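You operate a simulated robot arm through the tools that you are given. There is no shell and no other tool.

You run a simulated two-armed robot. Do the job below in one go: nothing can be reset, and whatever is moved stays where it is left.

Task
Set both ends of the roller gap to the roller card, then lock it.
Fine: free the gap lock lever first; both displays end on the card's gap. Where these are worked on the way, their far stop is far enough and under half their travel is too little: gap lock lever.

The check looks at the end state, three seconds after you hand in, the way a careful person would. Anything else that was tipped, shoved, dropped, spilled or broken makes it a failure.

Robot
Two 7-joint arms with four-finger grippers on one trunk that stands fixed in place. Base frame: the origin is at the foot of the trunk, x ahead of it, y to its left, z up. Lengths are in cm, angles in degrees, forces in N, time in s.
The left shoulder is at [4, 18.1, 127.9], the right one opposite. With the tool pointing down near the work surface each hand reaches from about 22 to 82 cm from the base axis, measured 20 degrees to its own side. Payload 3.67 kg a hand.
Tool frame (each hand has its own): the origin (TCP) lies between the finger pads and is the grasp point; the fingertips stand 2.8 cm ahead of it; z points along the fingers, y is the line along which they close. The gripper opens to 11.2 cm. The gripper's body begins 7.3 cm behind the TCP.
Orientation is that of the tool frame in the base frame, as a unit quaternion [x, y, z, w]. With the fingers straight down and closing along the base's y, the tool's x points along the base's -x, its y along +y and its z along -z.

Tools
- The arms move only by the tool step_arm. It takes "left_plan", "right_plan" or both (then of equal length, played together; a hand with none holds still); each is a list of rows, each an object of numbers (a shift or turn left out is 0, a gripper value left out holds the last): "x", "y", "z": the shift along the tool's x, y, z in cm; "wx", "wy", "wz": the turn, a rotation vector about the tool's x, y, z in degrees; "jaw": the opening, from 0 (shut) to 1 (fully open). In form: [{"x": .., "y": .., "z": .., "wx": .., "wy": .., "wz": .., "jaw": ..}, ...]. A call has 1 to 20 rows; each row is the pose to reach, as a shift and turn from the pose commanded when the call began, along the tool's axes at that moment. A row lasts 0.2 s, in which the tool goes at most 5 cm and 8.6 degrees; a call with a longer step from one row to the next is refused whole, and so is a gripper value outside its range. A pose out of reach is approached as far as the arm can. The call stops where the force on the tool passes 40 N (or 10 N more than at its start, if that is more) or the arm is blocked; 0.2 s more then pass. Each finger halts on what it meets, pressing with about 33 N; the grip force reading is that of the motor and also rises with nothing between the fingers. The clock runs only during rows and for 0.2 s after the last one: add rows that repeat a pose to give the fingers time. It gives the time, the measured TCP pose, the force on the tool (base axes), the opening and the grip force at its end, in the units of the frame above (readings bear some noise), with the torque about the TCP (base axes, N m) and any sound that the robot's microphone picked up.
- Cameras (640 x 400 px; columns grow to the right, rows downward): "scene" is now at [10.5, -4.09, 153.83]; the picture's right is [-0.45, -0.89, 0.00], its down [-0.25, 0.13, -0.96] and it looks along [0.86, -0.43, -0.28] (base axes); focal length 214 px, centre (320, 200). "left" rides on the left gripper at [6, 1.8, -10.4] in its tool frame; the picture's right is [-0.29, 0.96, 0.00], its down [-0.80, -0.24, -0.55] and it looks along [-0.53, -0.16, 0.83] (tool axes); focal length 234 px, centre (320, 200). "right" rides on the right gripper at [6, -1.8, -10.4] in its tool frame; the picture's right is [0.29, 0.96, 0.00], its down [-0.80, 0.24, -0.55] and it looks along [-0.53, 0.16, 0.83] (tool axes); focal length 234 px, centre (320, 200). There is no depth. A picture from a camera that has moved, and an enlarged one, comes with that camera's place and axes in the base frame and with its lens.
- snapshot(camera): a new picture of that camera. The clock stands still meanwhile.
- move_column(by): slides the trunk up (or, below 0, down) by that many cm; the arms and the scene camera ride with it, the base frame stays. It gives what a move gives, with no picture.
- aim_head(pan, tilt): turns the head with the scene camera to pan (to the left, within 86 degrees either way) and tilt (down, from -29 to 69), counted from straight ahead of the robot. It gives what a move gives.
- zoom(camera, box): a new picture of the part [left, top, right, bottom] of that camera's present view, enlarged. The clock stands still meanwhile.
- job_done(): hands the job in; it is judged then, once.

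Nothing tells you positions but the pictures and the camera data. Unless the task says otherwise, let go and move clear before handing in.

The tools are called after "Emit:" by a JSON object that holds its "fn" and its "kwargs". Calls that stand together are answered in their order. step_arm: Moves the arms, as the interface text tells. Its arguments: {"type":"object","properties":{"left_plan":{"type":"array"},"right_plan":{"type":"array"}},"required":[]} The other tools are called the same way: move_column (by) slides the trunk up or down; aim_head (pan, tilt) turns the head that bears the scene camera; snapshot (camera) takes a picture; zoom (camera, box) takes an enlarged picture of a part of a camera's view; job_done () hands the job in.

At the start:

```text
t: 0.0
left_eef_pos: [40.49, 14.22, 144.51]
left_tcp_rot: [-0.001, 1.0, 0.0, 0.0]
left_force: [0.3, 0.2, 0.1]
left_ft_torque: [-0.02, -0.03, -0.01]
left_finger_gap: 11.2
left_gripper_force: 0.0
right_eef_pos: [33.29, -11.29, 142.03]
right_tcp_rot: [0.0, 1.0, 0.0, 0.0]
right_force: [0.2, 0.1, -0.2]
right_ft_torque: [-0.02, -0.03, -0.02]
right_finger_gap: 11.2
right_gripper_force: 0.1
trunk travel left (down, up): [-40.0, 11.4]
head pan, tilt: [-27.0, 16.3]
```

scene: 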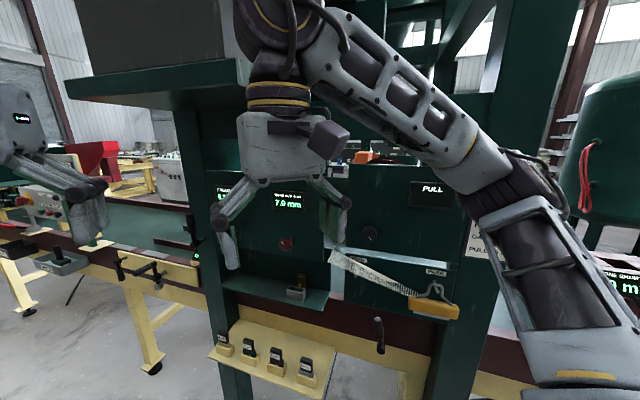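
right: 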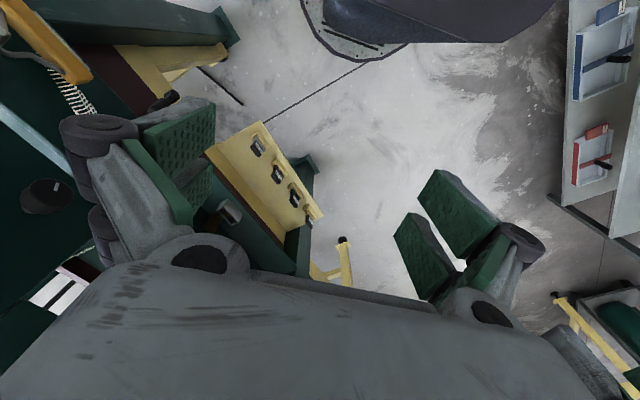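
left: 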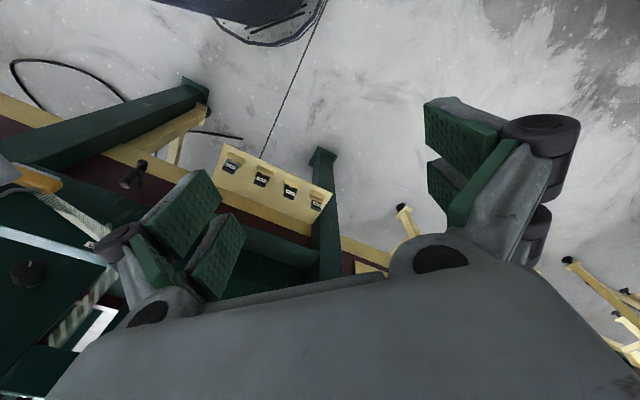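

The robot faces a workshop with a green machine, displays, knobs and a yellow lever panel, and the right arm partly blocks the view. I'll look around with the head to find the roller gap displays, the card and the lock lever.

Emit:
{"fn": "aim_head", "kwargs": {"pan": 0, "tilt": 20}}

Emit:
{"fn": "snapshot", "kwargs": {"camera": "scene"}}

```text
t: 0.9
left_eef_pos: [40.44, 14.27, 144.45]
left_tcp_rot: [0.0, 1.0, 0.0, 0.0]
left_force: [-0.3, -0.1, -0.6]
left_ft_torque: [-0.03, 0.02, 0.03]
left_finger_gap: 11.21
left_gripper_force: 0.1
right_eef_pos: [33.13, -11.33, 142.02]
right_tcp_rot: [0.0, 1.0, 0.0, -0.001]
right_force: [0.8, -0.3, 1.3]
right_ft_torque: [-0.02, 0.01, 0.04]
right_finger_gap: 11.21
right_gripper_force: 0.1
trunk travel left (down, up): [-40.0, 11.4]
head pan, tilt: [0.0, 20.0]
```

```text
taken
camera scene: at [11.49, 0.13, 153.24], right [0.0, -1.0, 0.0], down [-0.34, 0.0, -0.94], along [0.94, 0.0, -0.34], focal length 214 px, centre (320, 200)
```

scene: 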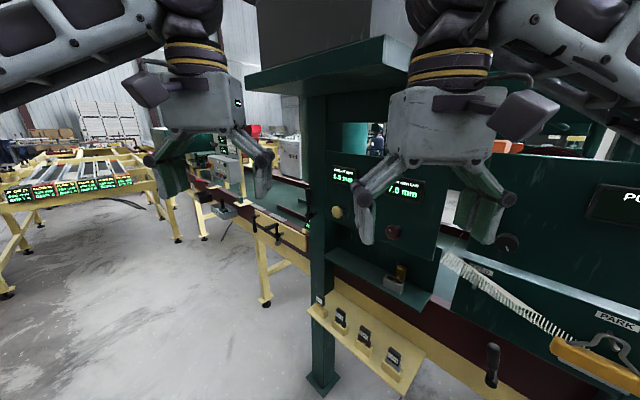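

Two displays sit behind the right hand, each with a knob below it. I'll zoom in on them and on the other areas to read the details.

Emit:
{"fn": "zoom", "kwargs": {"camera": "scene", "box": [300, 140, 460, 240]}}

Emit:
{"fn": "zoom", "kwargs": {"camera": "scene", "box": [300, 240, 460, 340]}}

Emit:
{"fn": "zoom", "kwargs": {"camera": "scene", "box": [300, 290, 460, 390]}}

Emit:
{"fn": "zoom", "kwargs": {"camera": "scene", "box": [180, 120, 340, 220]}}

Emit:
{"fn": "zoom", "kwargs": {"camera": "scene", "box": [0, 120, 160, 220]}}

Emit:
{"fn": "aim_head", "kwargs": {"pan": -40, "tilt": 25}}

Emit:
{"fn": "snapshot", "kwargs": {"camera": "scene"}}

Emit:
{"fn": "aim_head", "kwargs": {"pan": -75, "tilt": 20}}

Emit:
{"fn": "snapshot", "kwargs": {"camera": "scene"}}

Emit:
{"fn": "aim_head", "kwargs": {"pan": 50, "tilt": 20}}

Emit:
{"fn": "snapshot", "kwargs": {"camera": "scene"}}

```text
4.00 times, centred on (380, 190) of scene
camera zoom: at [11.49, 0.13, 153.24], right [0.0, -1.0, 0.0], down [-0.34, 0.0, -0.94], along [0.94, 0.0, -0.34], focal length 858 px, centre (80, 240)
```

zoom: 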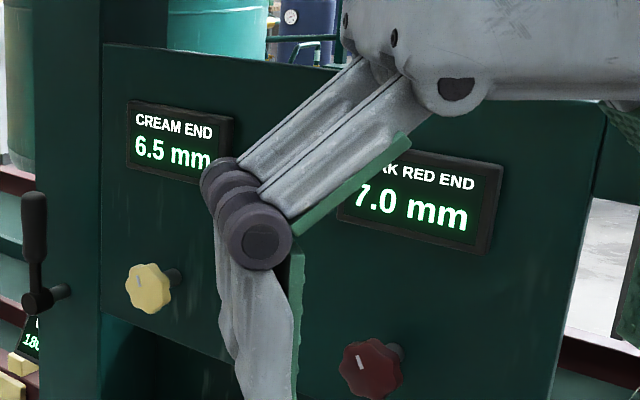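

```text
4.00 times, centred on (380, 290) of scene
camera zoom: at [11.49, 0.13, 153.24], right [0.0, -1.0, 0.0], down [-0.34, 0.0, -0.94], along [0.94, 0.0, -0.34], focal length 858 px, centre (80, -160)
```

zoom: 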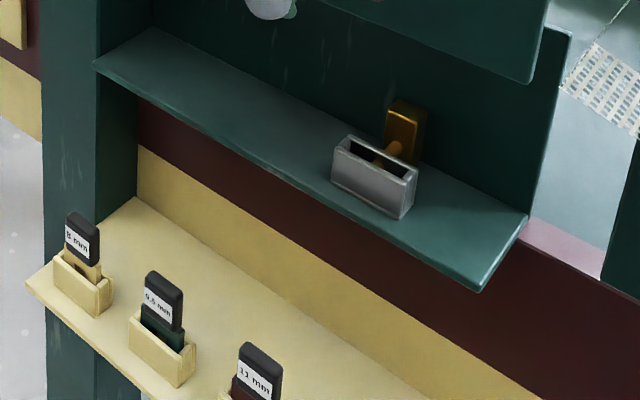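

```text
4.00 times, centred on (380, 340) of scene
camera zoom: at [11.49, 0.13, 153.24], right [0.0, -1.0, 0.0], down [-0.34, 0.0, -0.94], along [0.94, 0.0, -0.34], focal length 858 px, centre (80, -360)
```

zoom: 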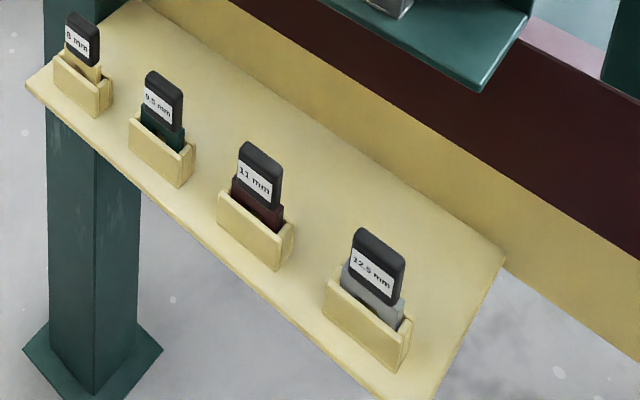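

```text
4.00 times, centred on (260, 170) of scene
camera zoom: at [11.49, 0.13, 153.24], right [0.0, -1.0, 0.0], down [-0.34, 0.0, -0.94], along [0.94, 0.0, -0.34], focal length 858 px, centre (560, 320)
```

zoom: 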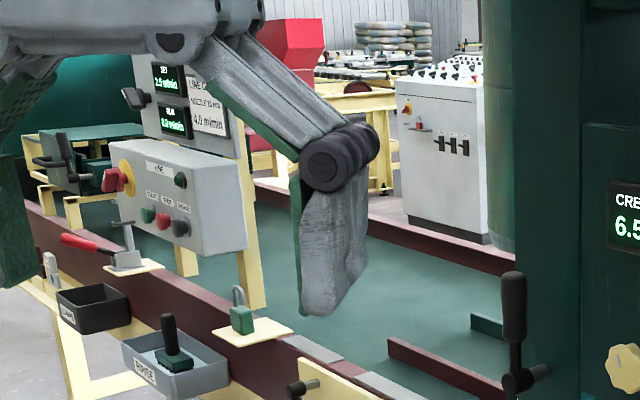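

```text
4.00 times, centred on (80, 170) of scene
camera zoom: at [11.49, 0.13, 153.24], right [0.0, -1.0, 0.0], down [-0.34, 0.0, -0.94], along [0.94, 0.0, -0.34], focal length 858 px, centre (1280, 320)
```

zoom: 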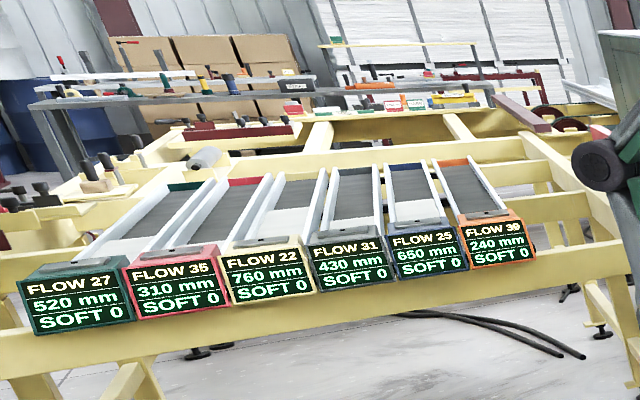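

```text
t: 2.0
left_eef_pos: [40.5, 14.19, 144.48]
left_tcp_rot: [0.0, 1.0, 0.0, 0.0]
left_force: [0.2, -0.7, -0.2]
left_ft_torque: [0.03, 0.01, -0.01]
left_finger_gap: 11.22
left_gripper_force: 0.0
right_eef_pos: [33.2, -11.24, 142.03]
right_tcp_rot: [0.0, 1.0, 0.0, 0.0]
right_force: [-0.4, -0.2, -0.1]
right_ft_torque: [0.06, -0.01, 0.01]
right_finger_gap: 11.19
right_gripper_force: 0.1
trunk travel left (down, up): [-40.0, 11.4]
head pan, tilt: [-40.0, 25.0]
```

```text
taken
camera scene: at [9.24, -5.77, 152.43], right [-0.64, -0.77, 0.0], down [-0.32, 0.27, -0.91], along [0.69, -0.58, -0.42], focal length 214 px, centre (320, 200)
```

scene: 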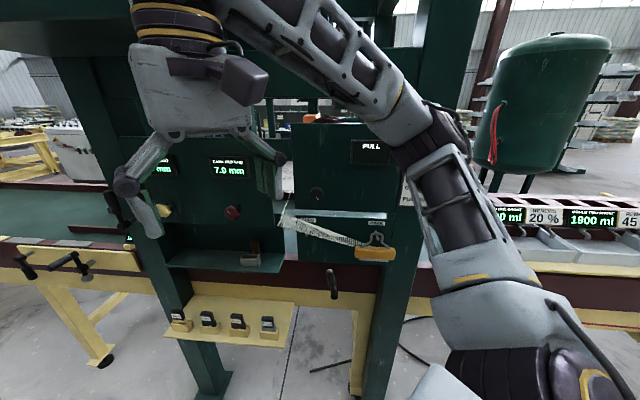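

```text
t: 3.0
left_eef_pos: [40.48, 14.3, 144.52]
left_tcp_rot: [-0.001, 1.0, -0.001, 0.0]
left_force: [0.5, 0.1, -1.1]
left_ft_torque: [0.0, 0.0, 0.0]
left_finger_gap: 11.18
left_gripper_force: 0.0
right_eef_pos: [33.27, -11.26, 141.99]
right_tcp_rot: [0.0, 1.0, 0.0, 0.001]
right_force: [0.0, -0.6, 0.4]
right_ft_torque: [-0.02, 0.02, 0.0]
right_finger_gap: 11.2
right_gripper_force: 0.0
trunk travel left (down, up): [-40.0, 11.4]
head pan, tilt: [-75.0, 20.0]
```

```text
taken
camera scene: at [4.6, -8.85, 153.24], right [-0.97, -0.26, 0.0], down [-0.09, 0.33, -0.94], along [0.24, -0.91, -0.34], focal length 214 px, centre (320, 200)
```

scene: 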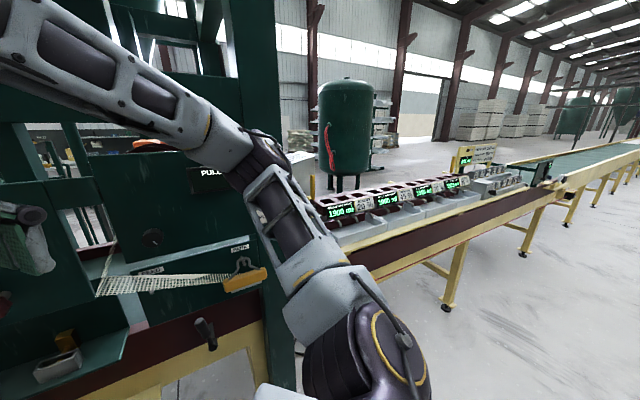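

```text
t: 5.0
left_eef_pos: [40.6, 14.2, 144.54]
left_tcp_rot: [-0.001, 1.0, -0.002, 0.0]
left_force: [-0.1, 1.3, 0.0]
left_ft_torque: [0.01, 0.03, -0.03]
left_finger_gap: 11.21
left_gripper_force: 0.2
right_eef_pos: [33.25, -11.28, 142.11]
right_tcp_rot: [0.001, 1.0, 0.0, 0.0]
right_force: [-0.1, 0.3, 0.2]
right_ft_torque: [0.01, -0.02, -0.01]
right_finger_gap: 11.2
right_gripper_force: 0.0
trunk travel left (down, up): [-40.0, 11.4]
head pan, tilt: [50.0, 20.0]
```

```text
taken
camera scene: at [8.17, 7.27, 153.24], right [0.77, -0.64, 0.0], down [-0.22, -0.26, -0.94], along [0.6, 0.72, -0.34], focal length 214 px, centre (320, 200)
```

scene: 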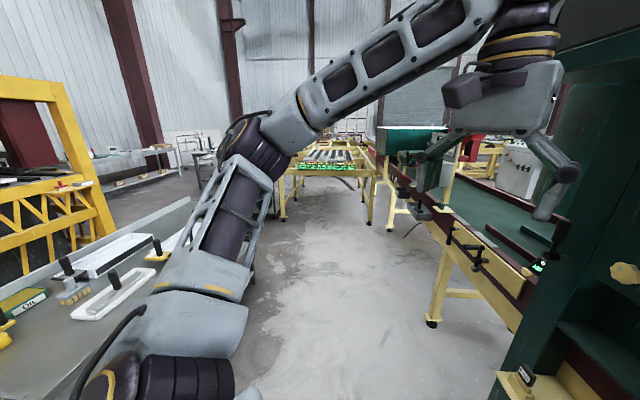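

The two gap displays read "CREAM END" 6.5 mm and "DARK RED END" 7.0 mm. Next I'll look for the roller card and the lock lever.

Emit:
{"fn": "aim_head", "kwargs": {"pan": -35, "tilt": 15}}

Emit:
{"fn": "zoom", "kwargs": {"camera": "scene", "box": [120, 180, 280, 280]}}

Emit:
{"fn": "zoom", "kwargs": {"camera": "scene", "box": [260, 160, 420, 260]}}

Emit:
{"fn": "zoom", "kwargs": {"camera": "scene", "box": [260, 250, 420, 350]}}

Emit:
{"fn": "zoom", "kwargs": {"camera": "scene", "box": [400, 140, 560, 240]}}

Emit:
{"fn": "zoom", "kwargs": {"camera": "scene", "box": [0, 180, 160, 280]}}

Emit:
{"fn": "zoom", "kwargs": {"camera": "left", "box": [0, 150, 240, 300]}}

Emit:
{"fn": "zoom", "kwargs": {"camera": "right", "box": [0, 0, 240, 150]}}

```text
t: 6.6
left_eef_pos: [40.45, 14.31, 144.44]
left_tcp_rot: [-0.001, 1.0, -0.002, 0.0]
left_force: [-0.6, -1.1, -0.5]
left_ft_torque: [0.01, -0.01, 0.01]
left_finger_gap: 11.22
left_gripper_force: 0.0
right_eef_pos: [33.26, -11.23, 142.05]
right_tcp_rot: [0.001, 1.0, 0.0, 0.0]
right_force: [-0.9, -0.3, -0.1]
right_ft_torque: [0.03, 0.0, 0.0]
right_finger_gap: 11.19
right_gripper_force: 0.1
trunk travel left (down, up): [-40.0, 11.4]
head pan, tilt: [-35.0, 15.0]
```

```text
4.00 times, centred on (200, 230) of scene
camera zoom: at [9.83, -5.21, 154.05], right [-0.57, -0.82, 0.0], down [-0.21, 0.15, -0.97], along [0.79, -0.55, -0.26], focal length 858 px, centre (800, 80)
```

zoom: 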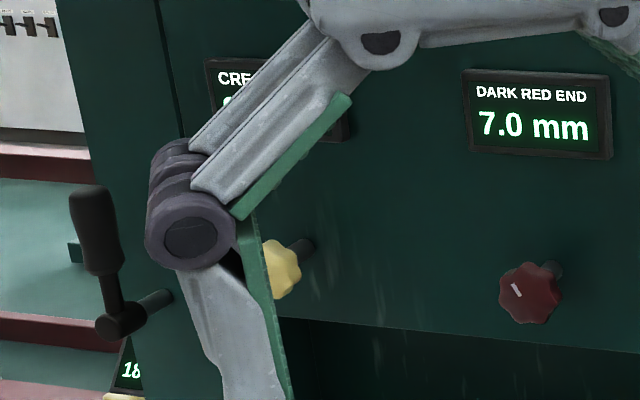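

```text
4.00 times, centred on (340, 210) of scene
camera zoom: at [9.83, -5.21, 154.05], right [-0.57, -0.82, 0.0], down [-0.21, 0.15, -0.97], along [0.79, -0.55, -0.26], focal length 858 px, centre (240, 160)
```

zoom: 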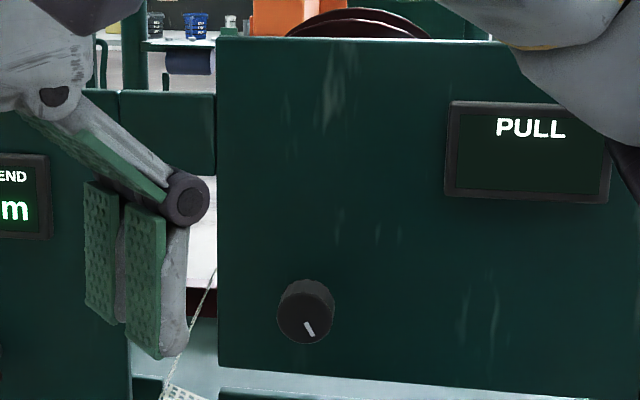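

```text
4.00 times, centred on (340, 300) of scene
camera zoom: at [9.83, -5.21, 154.05], right [-0.57, -0.82, 0.0], down [-0.21, 0.15, -0.97], along [0.79, -0.55, -0.26], focal length 858 px, centre (240, -200)
```

zoom: 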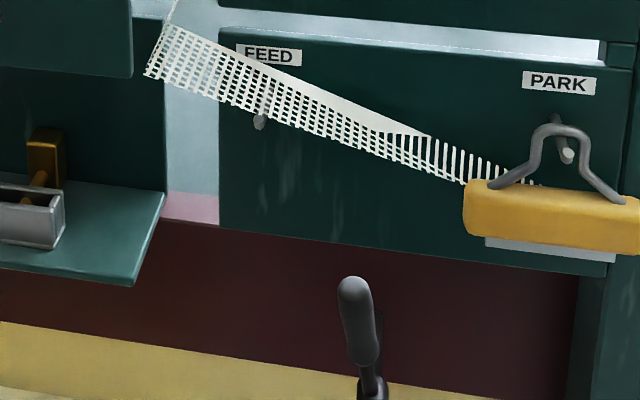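

```text
4.00 times, centred on (480, 190) of scene
camera zoom: at [9.83, -5.21, 154.05], right [-0.57, -0.82, 0.0], down [-0.21, 0.15, -0.97], along [0.79, -0.55, -0.26], focal length 858 px, centre (-320, 240)
```

zoom: 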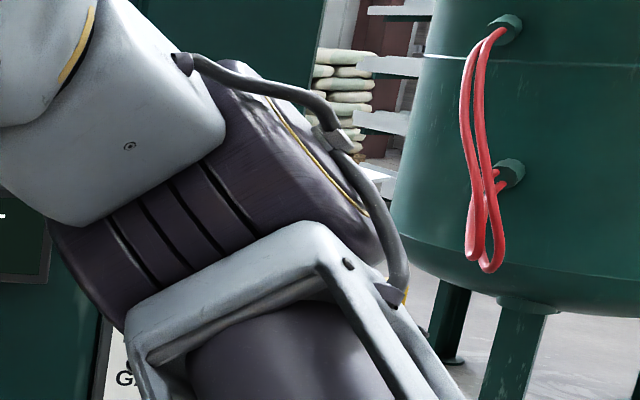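

```text
4.00 times, centred on (80, 230) of scene
camera zoom: at [9.83, -5.21, 154.05], right [-0.57, -0.82, 0.0], down [-0.21, 0.15, -0.97], along [0.79, -0.55, -0.26], focal length 858 px, centre (1280, 80)
```

zoom: 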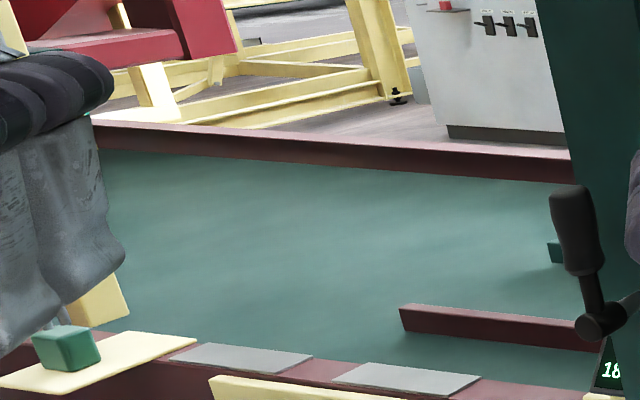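

```text
2.67 times, centred on (120, 225) of left
camera zoom: at [34.51, 16.12, 154.81], right [0.29, 0.96, 0.0], down [0.8, -0.24, 0.55], along [0.53, -0.16, -0.83], focal length 624 px, centre (853, 133)
```

zoom: 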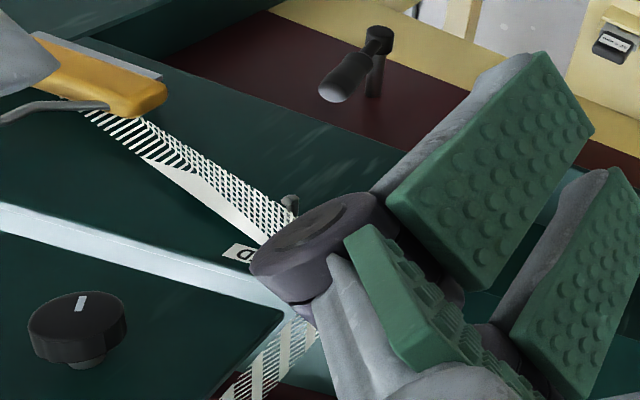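

```text
2.67 times, centred on (120, 75) of right
camera zoom: at [27.26, -12.97, 152.48], right [-0.29, 0.96, 0.0], down [0.8, 0.24, 0.55], along [0.53, 0.16, -0.83], focal length 624 px, centre (853, 533)
```

zoom: 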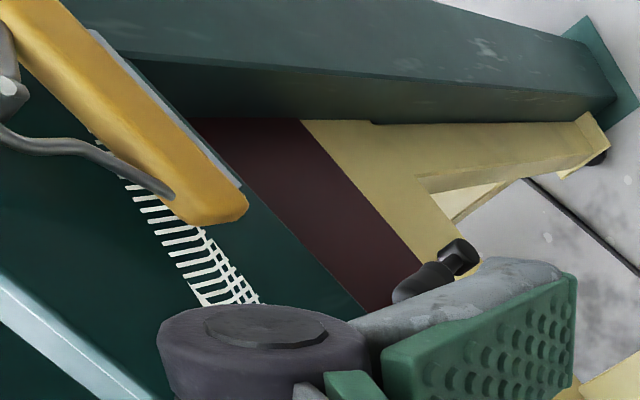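

The right arm hides whatever is on the right post, including a possible card there. I'll move the right hand back toward the robot's own right side to clear the view.

Emit:
{"fn": "step_arm", "kwargs": {"right_plan": [{"x": 2, "y": -4}, {"x": 4, "y": -8}, {"x": 6, "y": -12}, {"x": 8, "y": -16}, {"x": 10, "y": -20}, {"x": 12, "y": -24}, {"x": 14, "y": -28}]}}

Emit:
{"fn": "aim_head", "kwargs": {"pan": -50, "tilt": 20}}

Emit:
{"fn": "snapshot", "kwargs": {"camera": "scene"}}

```text
t: 8.2
left_eef_pos: [40.61, 14.12, 144.45]
left_tcp_rot: [-0.001, 1.0, 0.0, 0.0]
left_force: [-0.5, 0.3, -0.6]
left_ft_torque: [0.01, 0.01, -0.04]
left_finger_gap: 11.2
left_gripper_force: 0.1
right_eef_pos: [24.73, -27.35, 138.42]
right_tcp_rot: [0.0, 1.0, 0.0, -0.001]
right_force: [-0.2, -0.2, 0.1]
right_ft_torque: [0.02, 0.01, 0.0]
right_finger_gap: 11.21
right_gripper_force: 0.1
right hand out of reach, approached as far as the arm can: row 4, 5, 6, 7
trunk travel left (down, up): [-40.0, 11.4]
head pan, tilt: [-35.0, 15.0]
```

```text
t: 9.0
left_eef_pos: [40.33, 14.17, 144.61]
left_tcp_rot: [0.0, 1.0, -0.001, 0.0]
left_force: [-0.2, 0.3, 0.0]
left_ft_torque: [0.02, -0.05, -0.01]
left_finger_gap: 11.22
left_gripper_force: 0.1
right_eef_pos: [24.57, -27.28, 138.41]
right_tcp_rot: [0.0, 1.0, 0.0, 0.0]
right_force: [-0.7, -0.2, 0.0]
right_ft_torque: [-0.02, 0.02, -0.02]
right_finger_gap: 11.23
right_gripper_force: 0.1
trunk travel left (down, up): [-40.0, 11.4]
head pan, tilt: [-50.0, 20.0]
```

```text
taken
camera scene: at [8.1, -6.97, 153.25], right [-0.77, -0.64, 0.0], down [-0.22, 0.26, -0.94], along [0.6, -0.72, -0.34], focal length 214 px, centre (320, 200)
```

scene: 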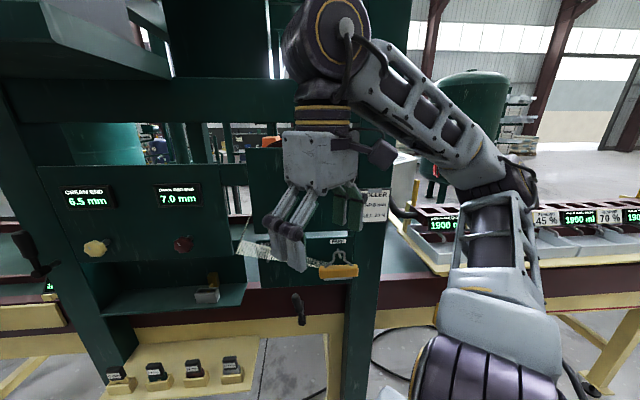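

The roller card is on the right post. I'll zoom in on the card, the panel and the levers.

Emit:
{"fn": "zoom", "kwargs": {"camera": "scene", "box": [340, 180, 420, 230]}}

Emit:
{"fn": "zoom", "kwargs": {"camera": "scene", "box": [20, 170, 260, 320]}}

Emit:
{"fn": "zoom", "kwargs": {"camera": "scene", "box": [0, 200, 160, 300]}}

Emit:
{"fn": "zoom", "kwargs": {"camera": "scene", "box": [180, 230, 380, 355]}}

```text
8.00 times, centred on (380, 205) of scene
camera zoom: at [8.1, -6.97, 153.25], right [-0.77, -0.64, 0.0], down [-0.22, 0.26, -0.94], along [0.6, -0.72, -0.34], focal length 1716 px, centre (-160, 160)
```

zoom: 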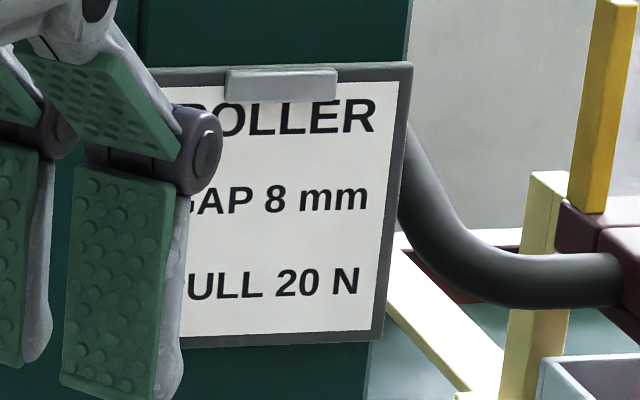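

```text
2.67 times, centred on (140, 245) of scene
camera zoom: at [8.1, -6.97, 153.25], right [-0.77, -0.64, 0.0], down [-0.22, 0.26, -0.94], along [0.6, -0.72, -0.34], focal length 572 px, centre (800, 80)
```

zoom: 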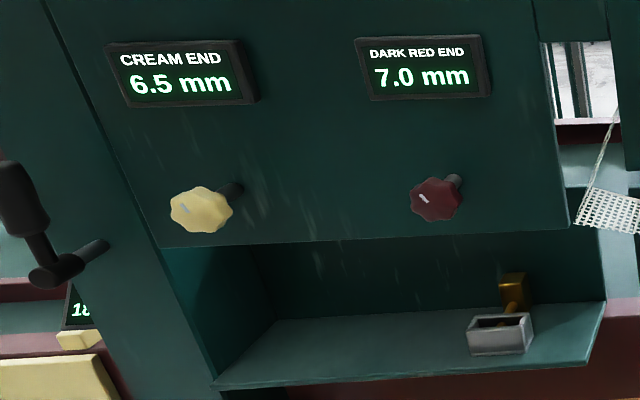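

```text
4.00 times, centred on (80, 250) of scene
camera zoom: at [8.1, -6.97, 153.25], right [-0.77, -0.64, 0.0], down [-0.22, 0.26, -0.94], along [0.6, -0.72, -0.34], focal length 858 px, centre (1280, 0)
```

zoom: 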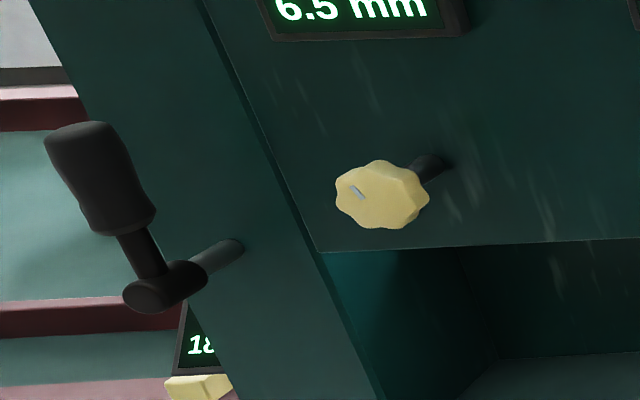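

```text
3.20 times, centred on (280, 292) of scene
camera zoom: at [8.1, -6.97, 153.25], right [-0.77, -0.64, 0.0], down [-0.22, 0.26, -0.94], along [0.6, -0.72, -0.34], focal length 686 px, centre (448, -96)
```

zoom: 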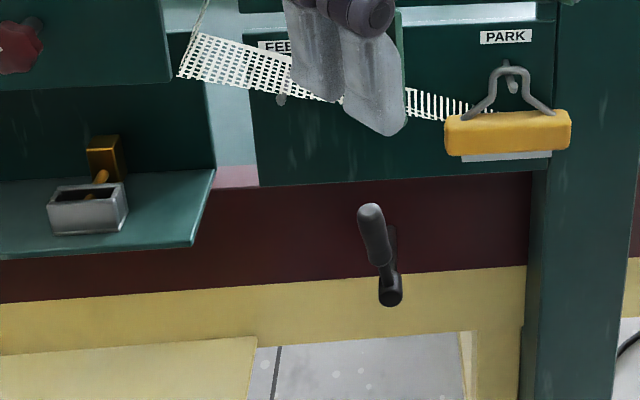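

The card says GAP 8 mm, so both displays must end on 8.0 mm. From triangulating the views, the cream knob is at about (85, -6, 122), the dark red knob at about (68, -22, 122), and the panel is turned about 46° to the right. I'll swing the left hand forward and level so its camera can look at the panel and the levers close up.

Emit:
{"fn": "step_arm", "kwargs": {"left_plan": [{"z": 5}, {"z": 10}, {"z": 13, "x": -1.6, "wy": -8.2}, {"z": 13, "x": -3.2, "wy": -16.4}, {"z": 13, "x": -4.8, "wy": -24.6}, {"z": 13, "x": -6.4, "wy": -32.8}, {"z": 13, "x": -8, "wy": -41}, {"z": 13, "x": -9.6, "wy": -49.2}, {"z": 13, "x": -11.2, "wy": -57.4}, {"z": 13, "x": -12.8, "wy": -65.6}, {"z": 13, "x": -14.4, "wy": -73.8}, {"z": 13, "x": -16, "wy": -82}, {"z": 13, "x": -17.6, "wy": -90}]}}

Emit:
{"fn": "snapshot", "kwargs": {"camera": "left"}}

Emit:
{"fn": "snapshot", "kwargs": {"camera": "scene"}}

```text
t: 11.8
left_eef_pos: [58.09, 14.41, 131.39]
left_tcp_rot: [-0.001, 0.706, 0.0, 0.708]
left_force: [-0.1, -0.4, 0.0]
left_ft_torque: [0.01, -0.02, -0.01]
left_finger_gap: 11.17
left_gripper_force: 0.0
right_eef_pos: [24.59, -27.41, 138.42]
right_tcp_rot: [0.0, 1.0, 0.0, 0.0]
right_force: [0.4, 0.5, 0.6]
right_ft_torque: [-0.02, 0.05, -0.04]
right_finger_gap: 11.19
right_gripper_force: 0.1
trunk travel left (down, up): [-40.0, 11.4]
head pan, tilt: [-50.0, 20.0]
```

```text
taken
camera left: at [47.68, 16.18, 125.34], right [0.0, 0.96, 0.29], down [-0.55, -0.24, 0.8], along [0.83, -0.16, 0.53], focal length 234 px, centre (320, 200)
```

left: 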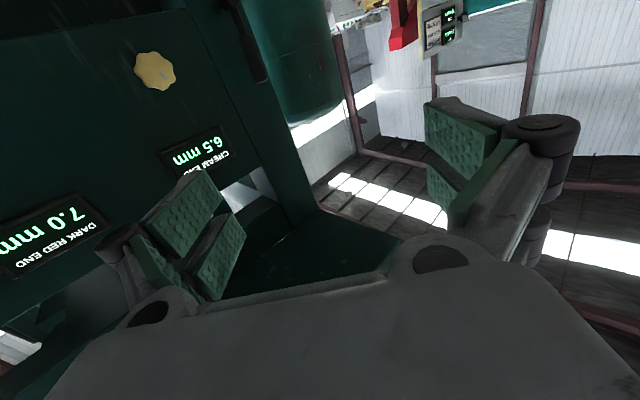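

```text
taken
camera scene: at [8.21, -6.97, 153.23], right [-0.77, -0.64, 0.0], down [-0.22, 0.26, -0.94], along [0.6, -0.72, -0.34], focal length 214 px, centre (320, 200)
```

scene: 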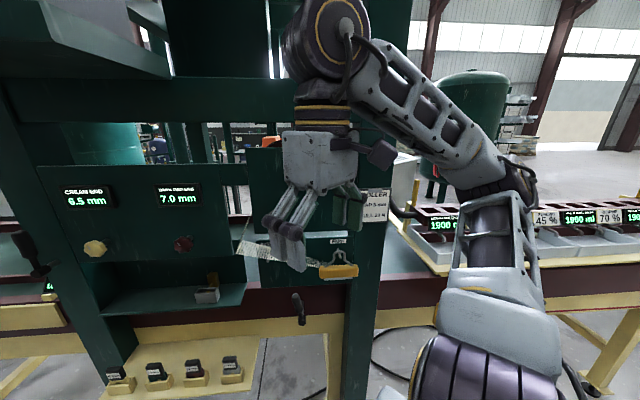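

The left camera (upside down) confirms the positions. I'll zoom in on the post lever.

Emit:
{"fn": "zoom", "kwargs": {"camera": "left", "box": [120, 0, 360, 150]}}

Emit:
{"fn": "aim_head", "kwargs": {"pan": 0, "tilt": 20}}

Emit:
{"fn": "snapshot", "kwargs": {"camera": "scene"}}

Emit:
{"fn": "zoom", "kwargs": {"camera": "scene", "box": [260, 140, 420, 240]}}

Emit:
{"fn": "zoom", "kwargs": {"camera": "scene", "box": [440, 300, 600, 400]}}

```text
2.67 times, centred on (240, 75) of left
camera zoom: at [47.68, 16.18, 125.34], right [0.0, 0.96, 0.29], down [-0.55, -0.24, 0.8], along [0.83, -0.16, 0.53], focal length 624 px, centre (533, 533)
```

zoom: 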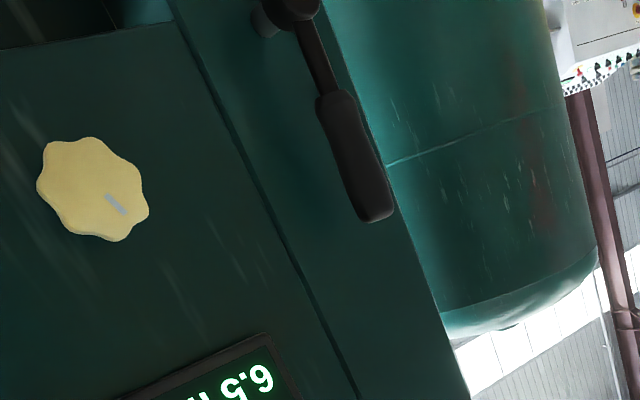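

```text
t: 13.0
left_eef_pos: [57.97, 14.26, 131.49]
left_tcp_rot: [-0.001, 0.708, 0.0, 0.707]
left_force: [0.3, -0.2, -0.5]
left_ft_torque: [0.02, 0.0, 0.01]
left_finger_gap: 11.21
left_gripper_force: 0.1
right_eef_pos: [24.54, -27.3, 138.48]
right_tcp_rot: [0.0, 1.0, 0.0, 0.0]
right_force: [0.0, 0.6, 0.0]
right_ft_torque: [0.0, 0.01, -0.02]
right_finger_gap: 11.2
right_gripper_force: 0.1
trunk travel left (down, up): [-40.0, 11.4]
head pan, tilt: [0.0, 20.0]
```

```text
taken
camera scene: at [11.49, 0.13, 153.24], right [0.0, -1.0, 0.0], down [-0.34, 0.0, -0.94], along [0.94, 0.0, -0.34], focal length 214 px, centre (320, 200)
```

scene: 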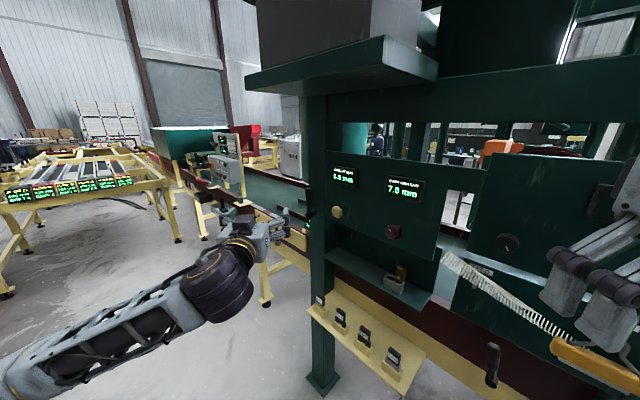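

```text
4.00 times, centred on (340, 190) of scene
camera zoom: at [11.49, 0.13, 153.24], right [0.0, -1.0, 0.0], down [-0.34, 0.0, -0.94], along [0.94, 0.0, -0.34], focal length 858 px, centre (240, 240)
```

zoom: 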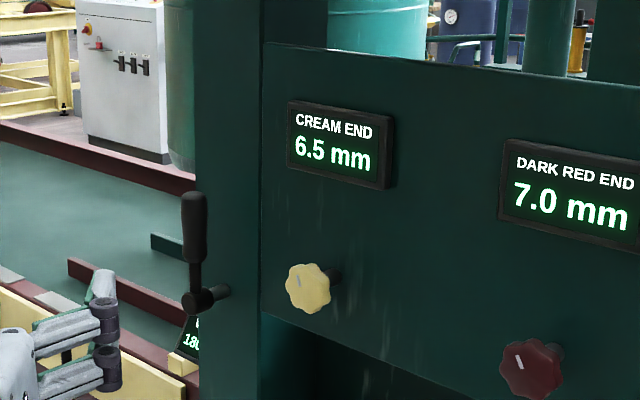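

```text
4.00 times, centred on (520, 350) of scene
camera zoom: at [11.49, 0.13, 153.24], right [0.0, -1.0, 0.0], down [-0.34, 0.0, -0.94], along [0.94, 0.0, -0.34], focal length 858 px, centre (-480, -400)
```

zoom: 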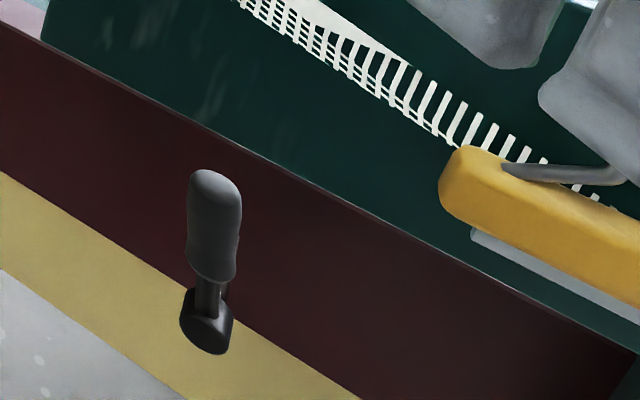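

The post lever stands right beside the gap panel, while another lever sits lower right on the beam. I'll look more closely for labels before touching either one.

Emit:
{"fn": "zoom", "kwargs": {"camera": "scene", "box": [290, 180, 370, 230]}}

Emit:
{"fn": "zoom", "kwargs": {"camera": "scene", "box": [460, 220, 560, 283]}}

Emit:
{"fn": "zoom", "kwargs": {"camera": "scene", "box": [180, 120, 320, 208]}}

Emit:
{"fn": "zoom", "kwargs": {"camera": "scene", "box": [420, 60, 640, 200]}}

Emit:
{"fn": "aim_head", "kwargs": {"pan": -30, "tilt": 40}}

Emit:
{"fn": "snapshot", "kwargs": {"camera": "scene"}}

```text
8.00 times, centred on (330, 205) of scene
camera zoom: at [11.49, 0.13, 153.24], right [0.0, -1.0, 0.0], down [-0.34, 0.0, -0.94], along [0.94, 0.0, -0.34], focal length 1716 px, centre (240, 160)
```

zoom: 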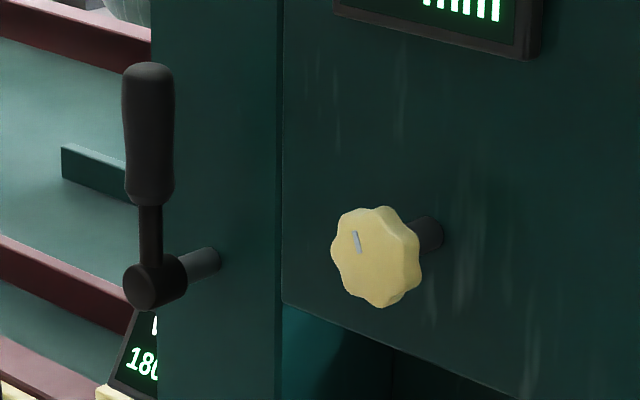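

```text
6.35 times, centred on (510, 252) of scene
camera zoom: at [11.49, 0.13, 153.24], right [0.0, -1.0, 0.0], down [-0.34, 0.0, -0.94], along [0.94, 0.0, -0.34], focal length 1362 px, centre (-886, -127)
```

zoom: 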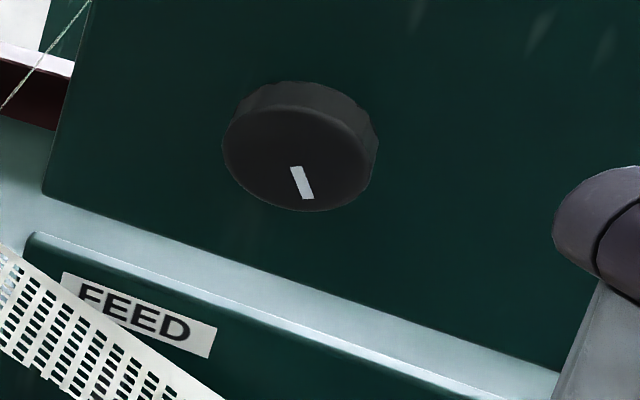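

```text
4.55 times, centred on (250, 164) of scene
camera zoom: at [11.49, 0.13, 153.24], right [0.0, -1.0, 0.0], down [-0.34, 0.0, -0.94], along [0.94, 0.0, -0.34], focal length 975 px, centre (638, 364)
```

zoom: 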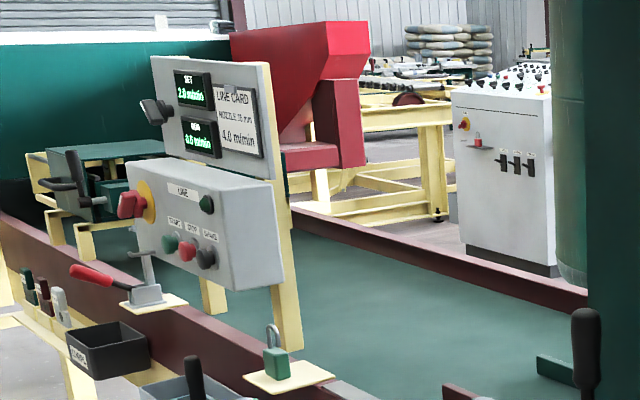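

```text
2.86 times, centred on (530, 130) of scene
camera zoom: at [11.49, 0.13, 153.24], right [0.0, -1.0, 0.0], down [-0.34, 0.0, -0.94], along [0.94, 0.0, -0.34], focal length 613 px, centre (-280, 400)
```

zoom: 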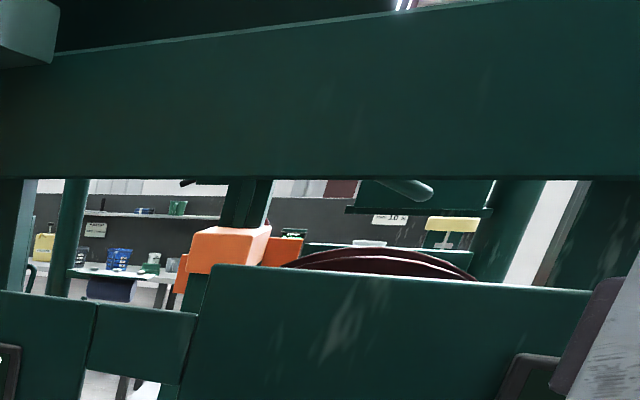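

```text
t: 13.9
left_eef_pos: [58.0, 14.19, 131.45]
left_tcp_rot: [-0.002, 0.708, 0.0, 0.706]
left_force: [-0.4, 0.3, 0.3]
left_ft_torque: [-0.01, 0.03, -0.04]
left_finger_gap: 11.17
left_gripper_force: 0.0
right_eef_pos: [24.55, -27.35, 138.45]
right_tcp_rot: [0.0, 1.0, -0.001, 0.0]
right_force: [0.8, -1.3, -0.4]
right_ft_torque: [-0.03, -0.04, 0.01]
right_finger_gap: 11.21
right_gripper_force: 0.1
trunk travel left (down, up): [-40.0, 11.4]
head pan, tilt: [-30.0, 40.0]
```

```text
taken
camera scene: at [9.54, -4.1, 150.1], right [-0.5, -0.87, 0.0], down [-0.56, 0.32, -0.77], along [0.66, -0.38, -0.64], focal length 214 px, centre (320, 200)
```

scene: 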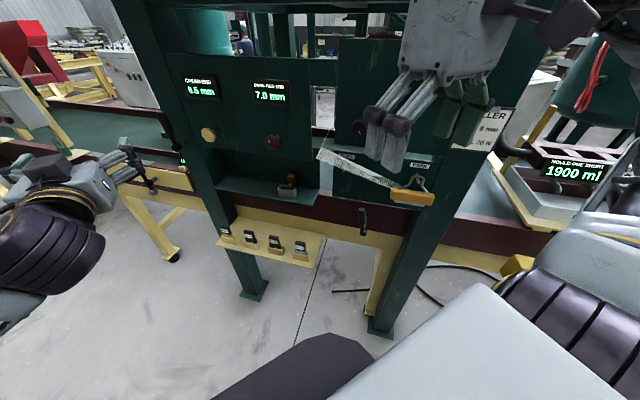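

The card and panel are clear, and the post lever beside the gap panel is the gap lock: hub at about (93.5, 4.6, 116.4), handle mid about (92.7, 4.6, 124.5), standing upright. I'll bring the left hand in front of it, facing along the panel normal.

Emit:
{"fn": "step_arm", "kwargs": {"left_plan": [{"x": 1.1, "y": -0.2, "z": 4.4, "wx": 7.8}, {"x": 2.3, "y": -0.3, "z": 8.8, "wx": 15.6}, {"x": 3.4, "y": -0.5, "z": 13.2, "wx": 23.3}, {"x": 4.6, "y": -0.7, "z": 17.6, "wx": 31}, {"x": 5.7, "y": -0.8, "z": 22, "wx": 38.8}, {"x": 6.9, "y": -1, "z": 26.5, "wx": 46.6}]}}

Emit:
{"fn": "snapshot", "kwargs": {"camera": "left"}}

Emit:
{"fn": "aim_head", "kwargs": {"pan": 0, "tilt": 20}}

Emit:
{"fn": "zoom", "kwargs": {"camera": "scene", "box": [220, 120, 460, 270]}}

```text
t: 15.5
left_eef_pos: [86.4, 15.02, 122.37]
left_tcp_rot: [0.245, 0.706, -0.231, 0.623]
left_force: [0.2, -0.4, 0.9]
left_ft_torque: [0.01, 0.04, 0.04]
left_finger_gap: 11.19
left_gripper_force: 0.1
right_eef_pos: [24.54, -27.48, 138.38]
right_tcp_rot: [0.0, 1.0, 0.001, 0.0]
right_force: [0.1, -0.8, -0.4]
right_ft_torque: [0.03, -0.01, -0.04]
right_finger_gap: 11.18
right_gripper_force: 0.1
trunk travel left (down, up): [-40.0, 11.4]
head pan, tilt: [-30.0, 40.0]
stopped in row 6 (left hand): the arm was blocked; the commanded pose is now the measured one
```

```text
taken
camera left: at [78.89, 23.4, 117.47], right [0.64, 0.72, 0.27], down [-0.5, 0.12, 0.86], along [0.59, -0.68, 0.43], focal length 234 px, centre (320, 200)
```

left: 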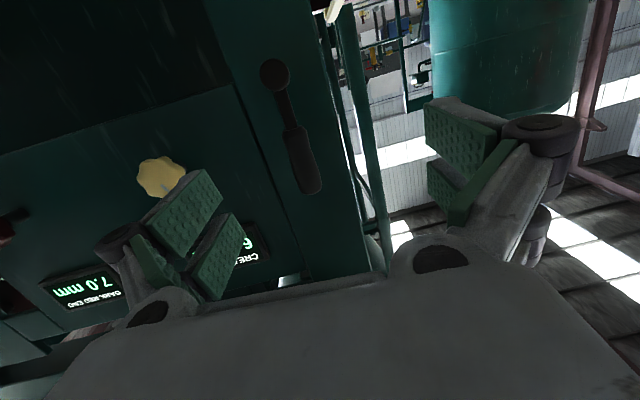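

```text
t: 16.5
left_eef_pos: [86.43, 15.11, 122.18]
left_tcp_rot: [0.247, 0.706, -0.232, 0.622]
left_force: [0.7, 0.7, -0.4]
left_ft_torque: [0.01, 0.0, -0.02]
left_finger_gap: 11.17
left_gripper_force: 0.0
right_eef_pos: [24.6, -27.38, 138.44]
right_tcp_rot: [0.0, 1.0, 0.0, 0.0]
right_force: [-0.3, 0.8, 0.0]
right_ft_torque: [0.0, 0.0, -0.01]
right_finger_gap: 11.22
right_gripper_force: 0.1
trunk travel left (down, up): [-40.0, 11.4]
head pan, tilt: [0.0, 20.0]
```

```text
2.67 times, centred on (340, 195) of scene
camera zoom: at [11.54, 0.12, 153.23], right [0.0, -1.0, 0.0], down [-0.34, 0.0, -0.94], along [0.94, 0.0, -0.34], focal length 572 px, centre (267, 213)
```

zoom: 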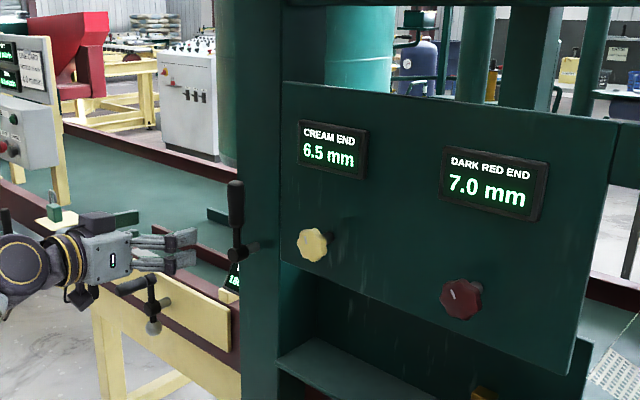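

The left arm was reported blocked near its target and the hand sits slightly tilted. I'll check what it could be touching before moving further.

Emit:
{"fn": "aim_head", "kwargs": {"pan": 25, "tilt": 30}}

Emit:
{"fn": "snapshot", "kwargs": {"camera": "scene"}}

Emit:
{"fn": "zoom", "kwargs": {"camera": "scene", "box": [320, 80, 560, 230]}}

Emit:
{"fn": "snapshot", "kwargs": {"camera": "right"}}

```text
t: 17.4
left_eef_pos: [86.37, 15.2, 122.12]
left_tcp_rot: [0.246, 0.706, -0.232, 0.623]
left_force: [-0.5, -0.3, 0.2]
left_ft_torque: [0.02, -0.02, -0.02]
left_finger_gap: 11.21
left_gripper_force: 0.1
right_eef_pos: [24.65, -27.26, 138.46]
right_tcp_rot: [0.001, 1.0, 0.0, 0.0]
right_force: [0.0, 0.3, 0.8]
right_ft_torque: [0.0, 0.03, 0.02]
right_finger_gap: 11.2
right_gripper_force: 0.2
trunk travel left (down, up): [-40.0, 11.4]
head pan, tilt: [25.0, 30.0]
```

```text
taken
camera scene: at [10.37, 3.95, 151.64], right [0.42, -0.91, 0.0], down [-0.45, -0.21, -0.87], along [0.79, 0.37, -0.5], focal length 214 px, centre (320, 200)
```

scene: 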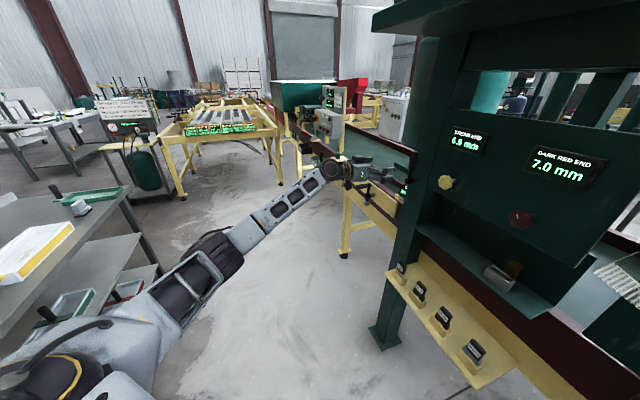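

```text
2.67 times, centred on (440, 155) of scene
camera zoom: at [10.37, 3.95, 151.64], right [0.42, -0.91, 0.0], down [-0.45, -0.21, -0.87], along [0.79, 0.37, -0.5], focal length 572 px, centre (0, 320)
```

zoom: 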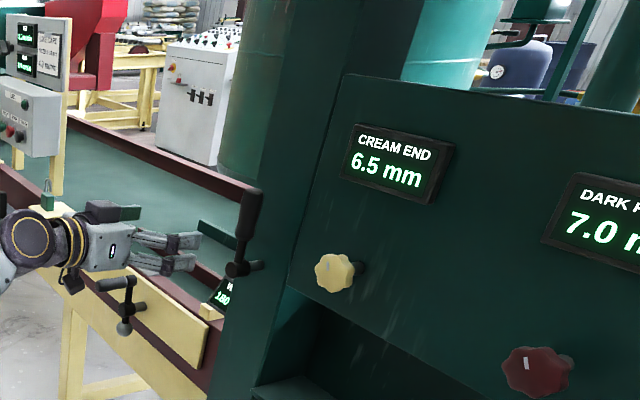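

```text
taken
camera right: at [18.64, -29.03, 148.83], right [-0.29, 0.96, 0.0], down [0.8, 0.24, 0.55], along [0.53, 0.16, -0.83], focal length 234 px, centre (320, 200)
```

right: 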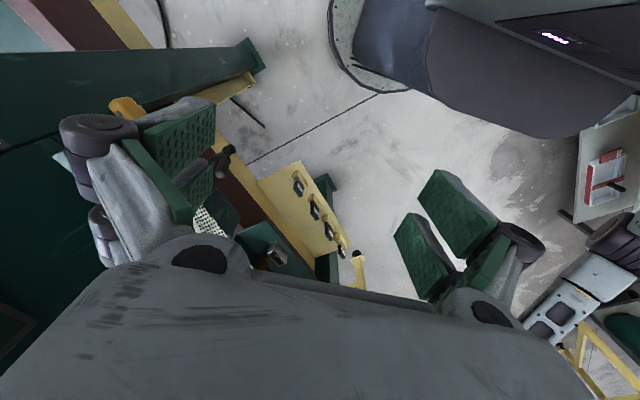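

The left arm is simply near full stretch there, since the post lever lies almost at its reach limit. I'll use this close view to check the post lever for markings.

Emit:
{"fn": "zoom", "kwargs": {"camera": "left", "box": [200, 20, 400, 145]}}

Emit:
{"fn": "zoom", "kwargs": {"camera": "left", "box": [280, 80, 440, 180]}}

Emit:
{"fn": "zoom", "kwargs": {"camera": "left", "box": [20, 130, 220, 255]}}

```text
3.20 times, centred on (300, 82) of left
camera zoom: at [78.94, 23.54, 117.39], right [0.64, 0.72, 0.27], down [-0.49, 0.12, 0.86], along [0.59, -0.68, 0.43], focal length 749 px, centre (384, 576)
```

zoom: 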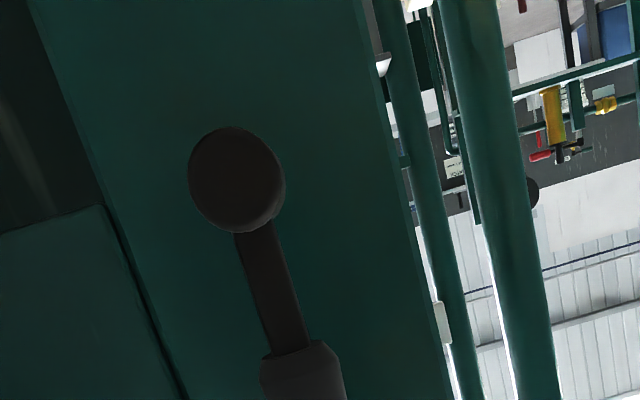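

```text
4.00 times, centred on (360, 130) of left
camera zoom: at [78.94, 23.54, 117.39], right [0.64, 0.72, 0.27], down [-0.49, 0.12, 0.86], along [0.59, -0.68, 0.43], focal length 937 px, centre (160, 480)
```

zoom: 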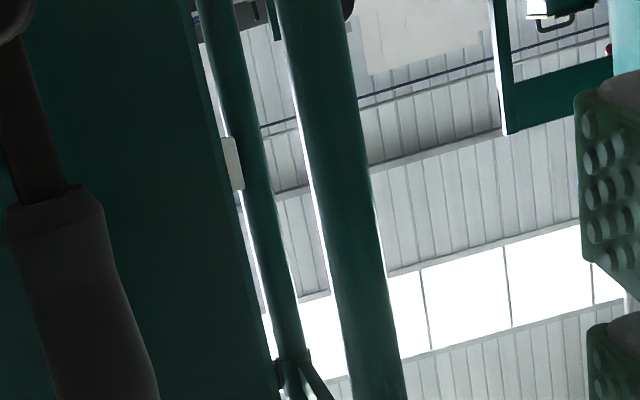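

```text
3.20 times, centred on (120, 192) of left
camera zoom: at [78.94, 23.54, 117.39], right [0.64, 0.72, 0.27], down [-0.49, 0.12, 0.86], along [0.59, -0.68, 0.43], focal length 749 px, centre (960, 224)
```

zoom: 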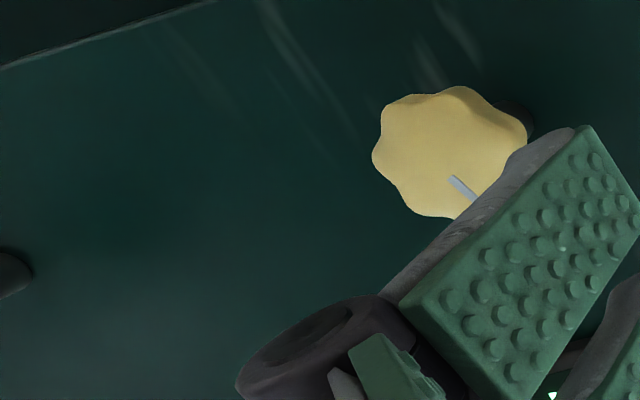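

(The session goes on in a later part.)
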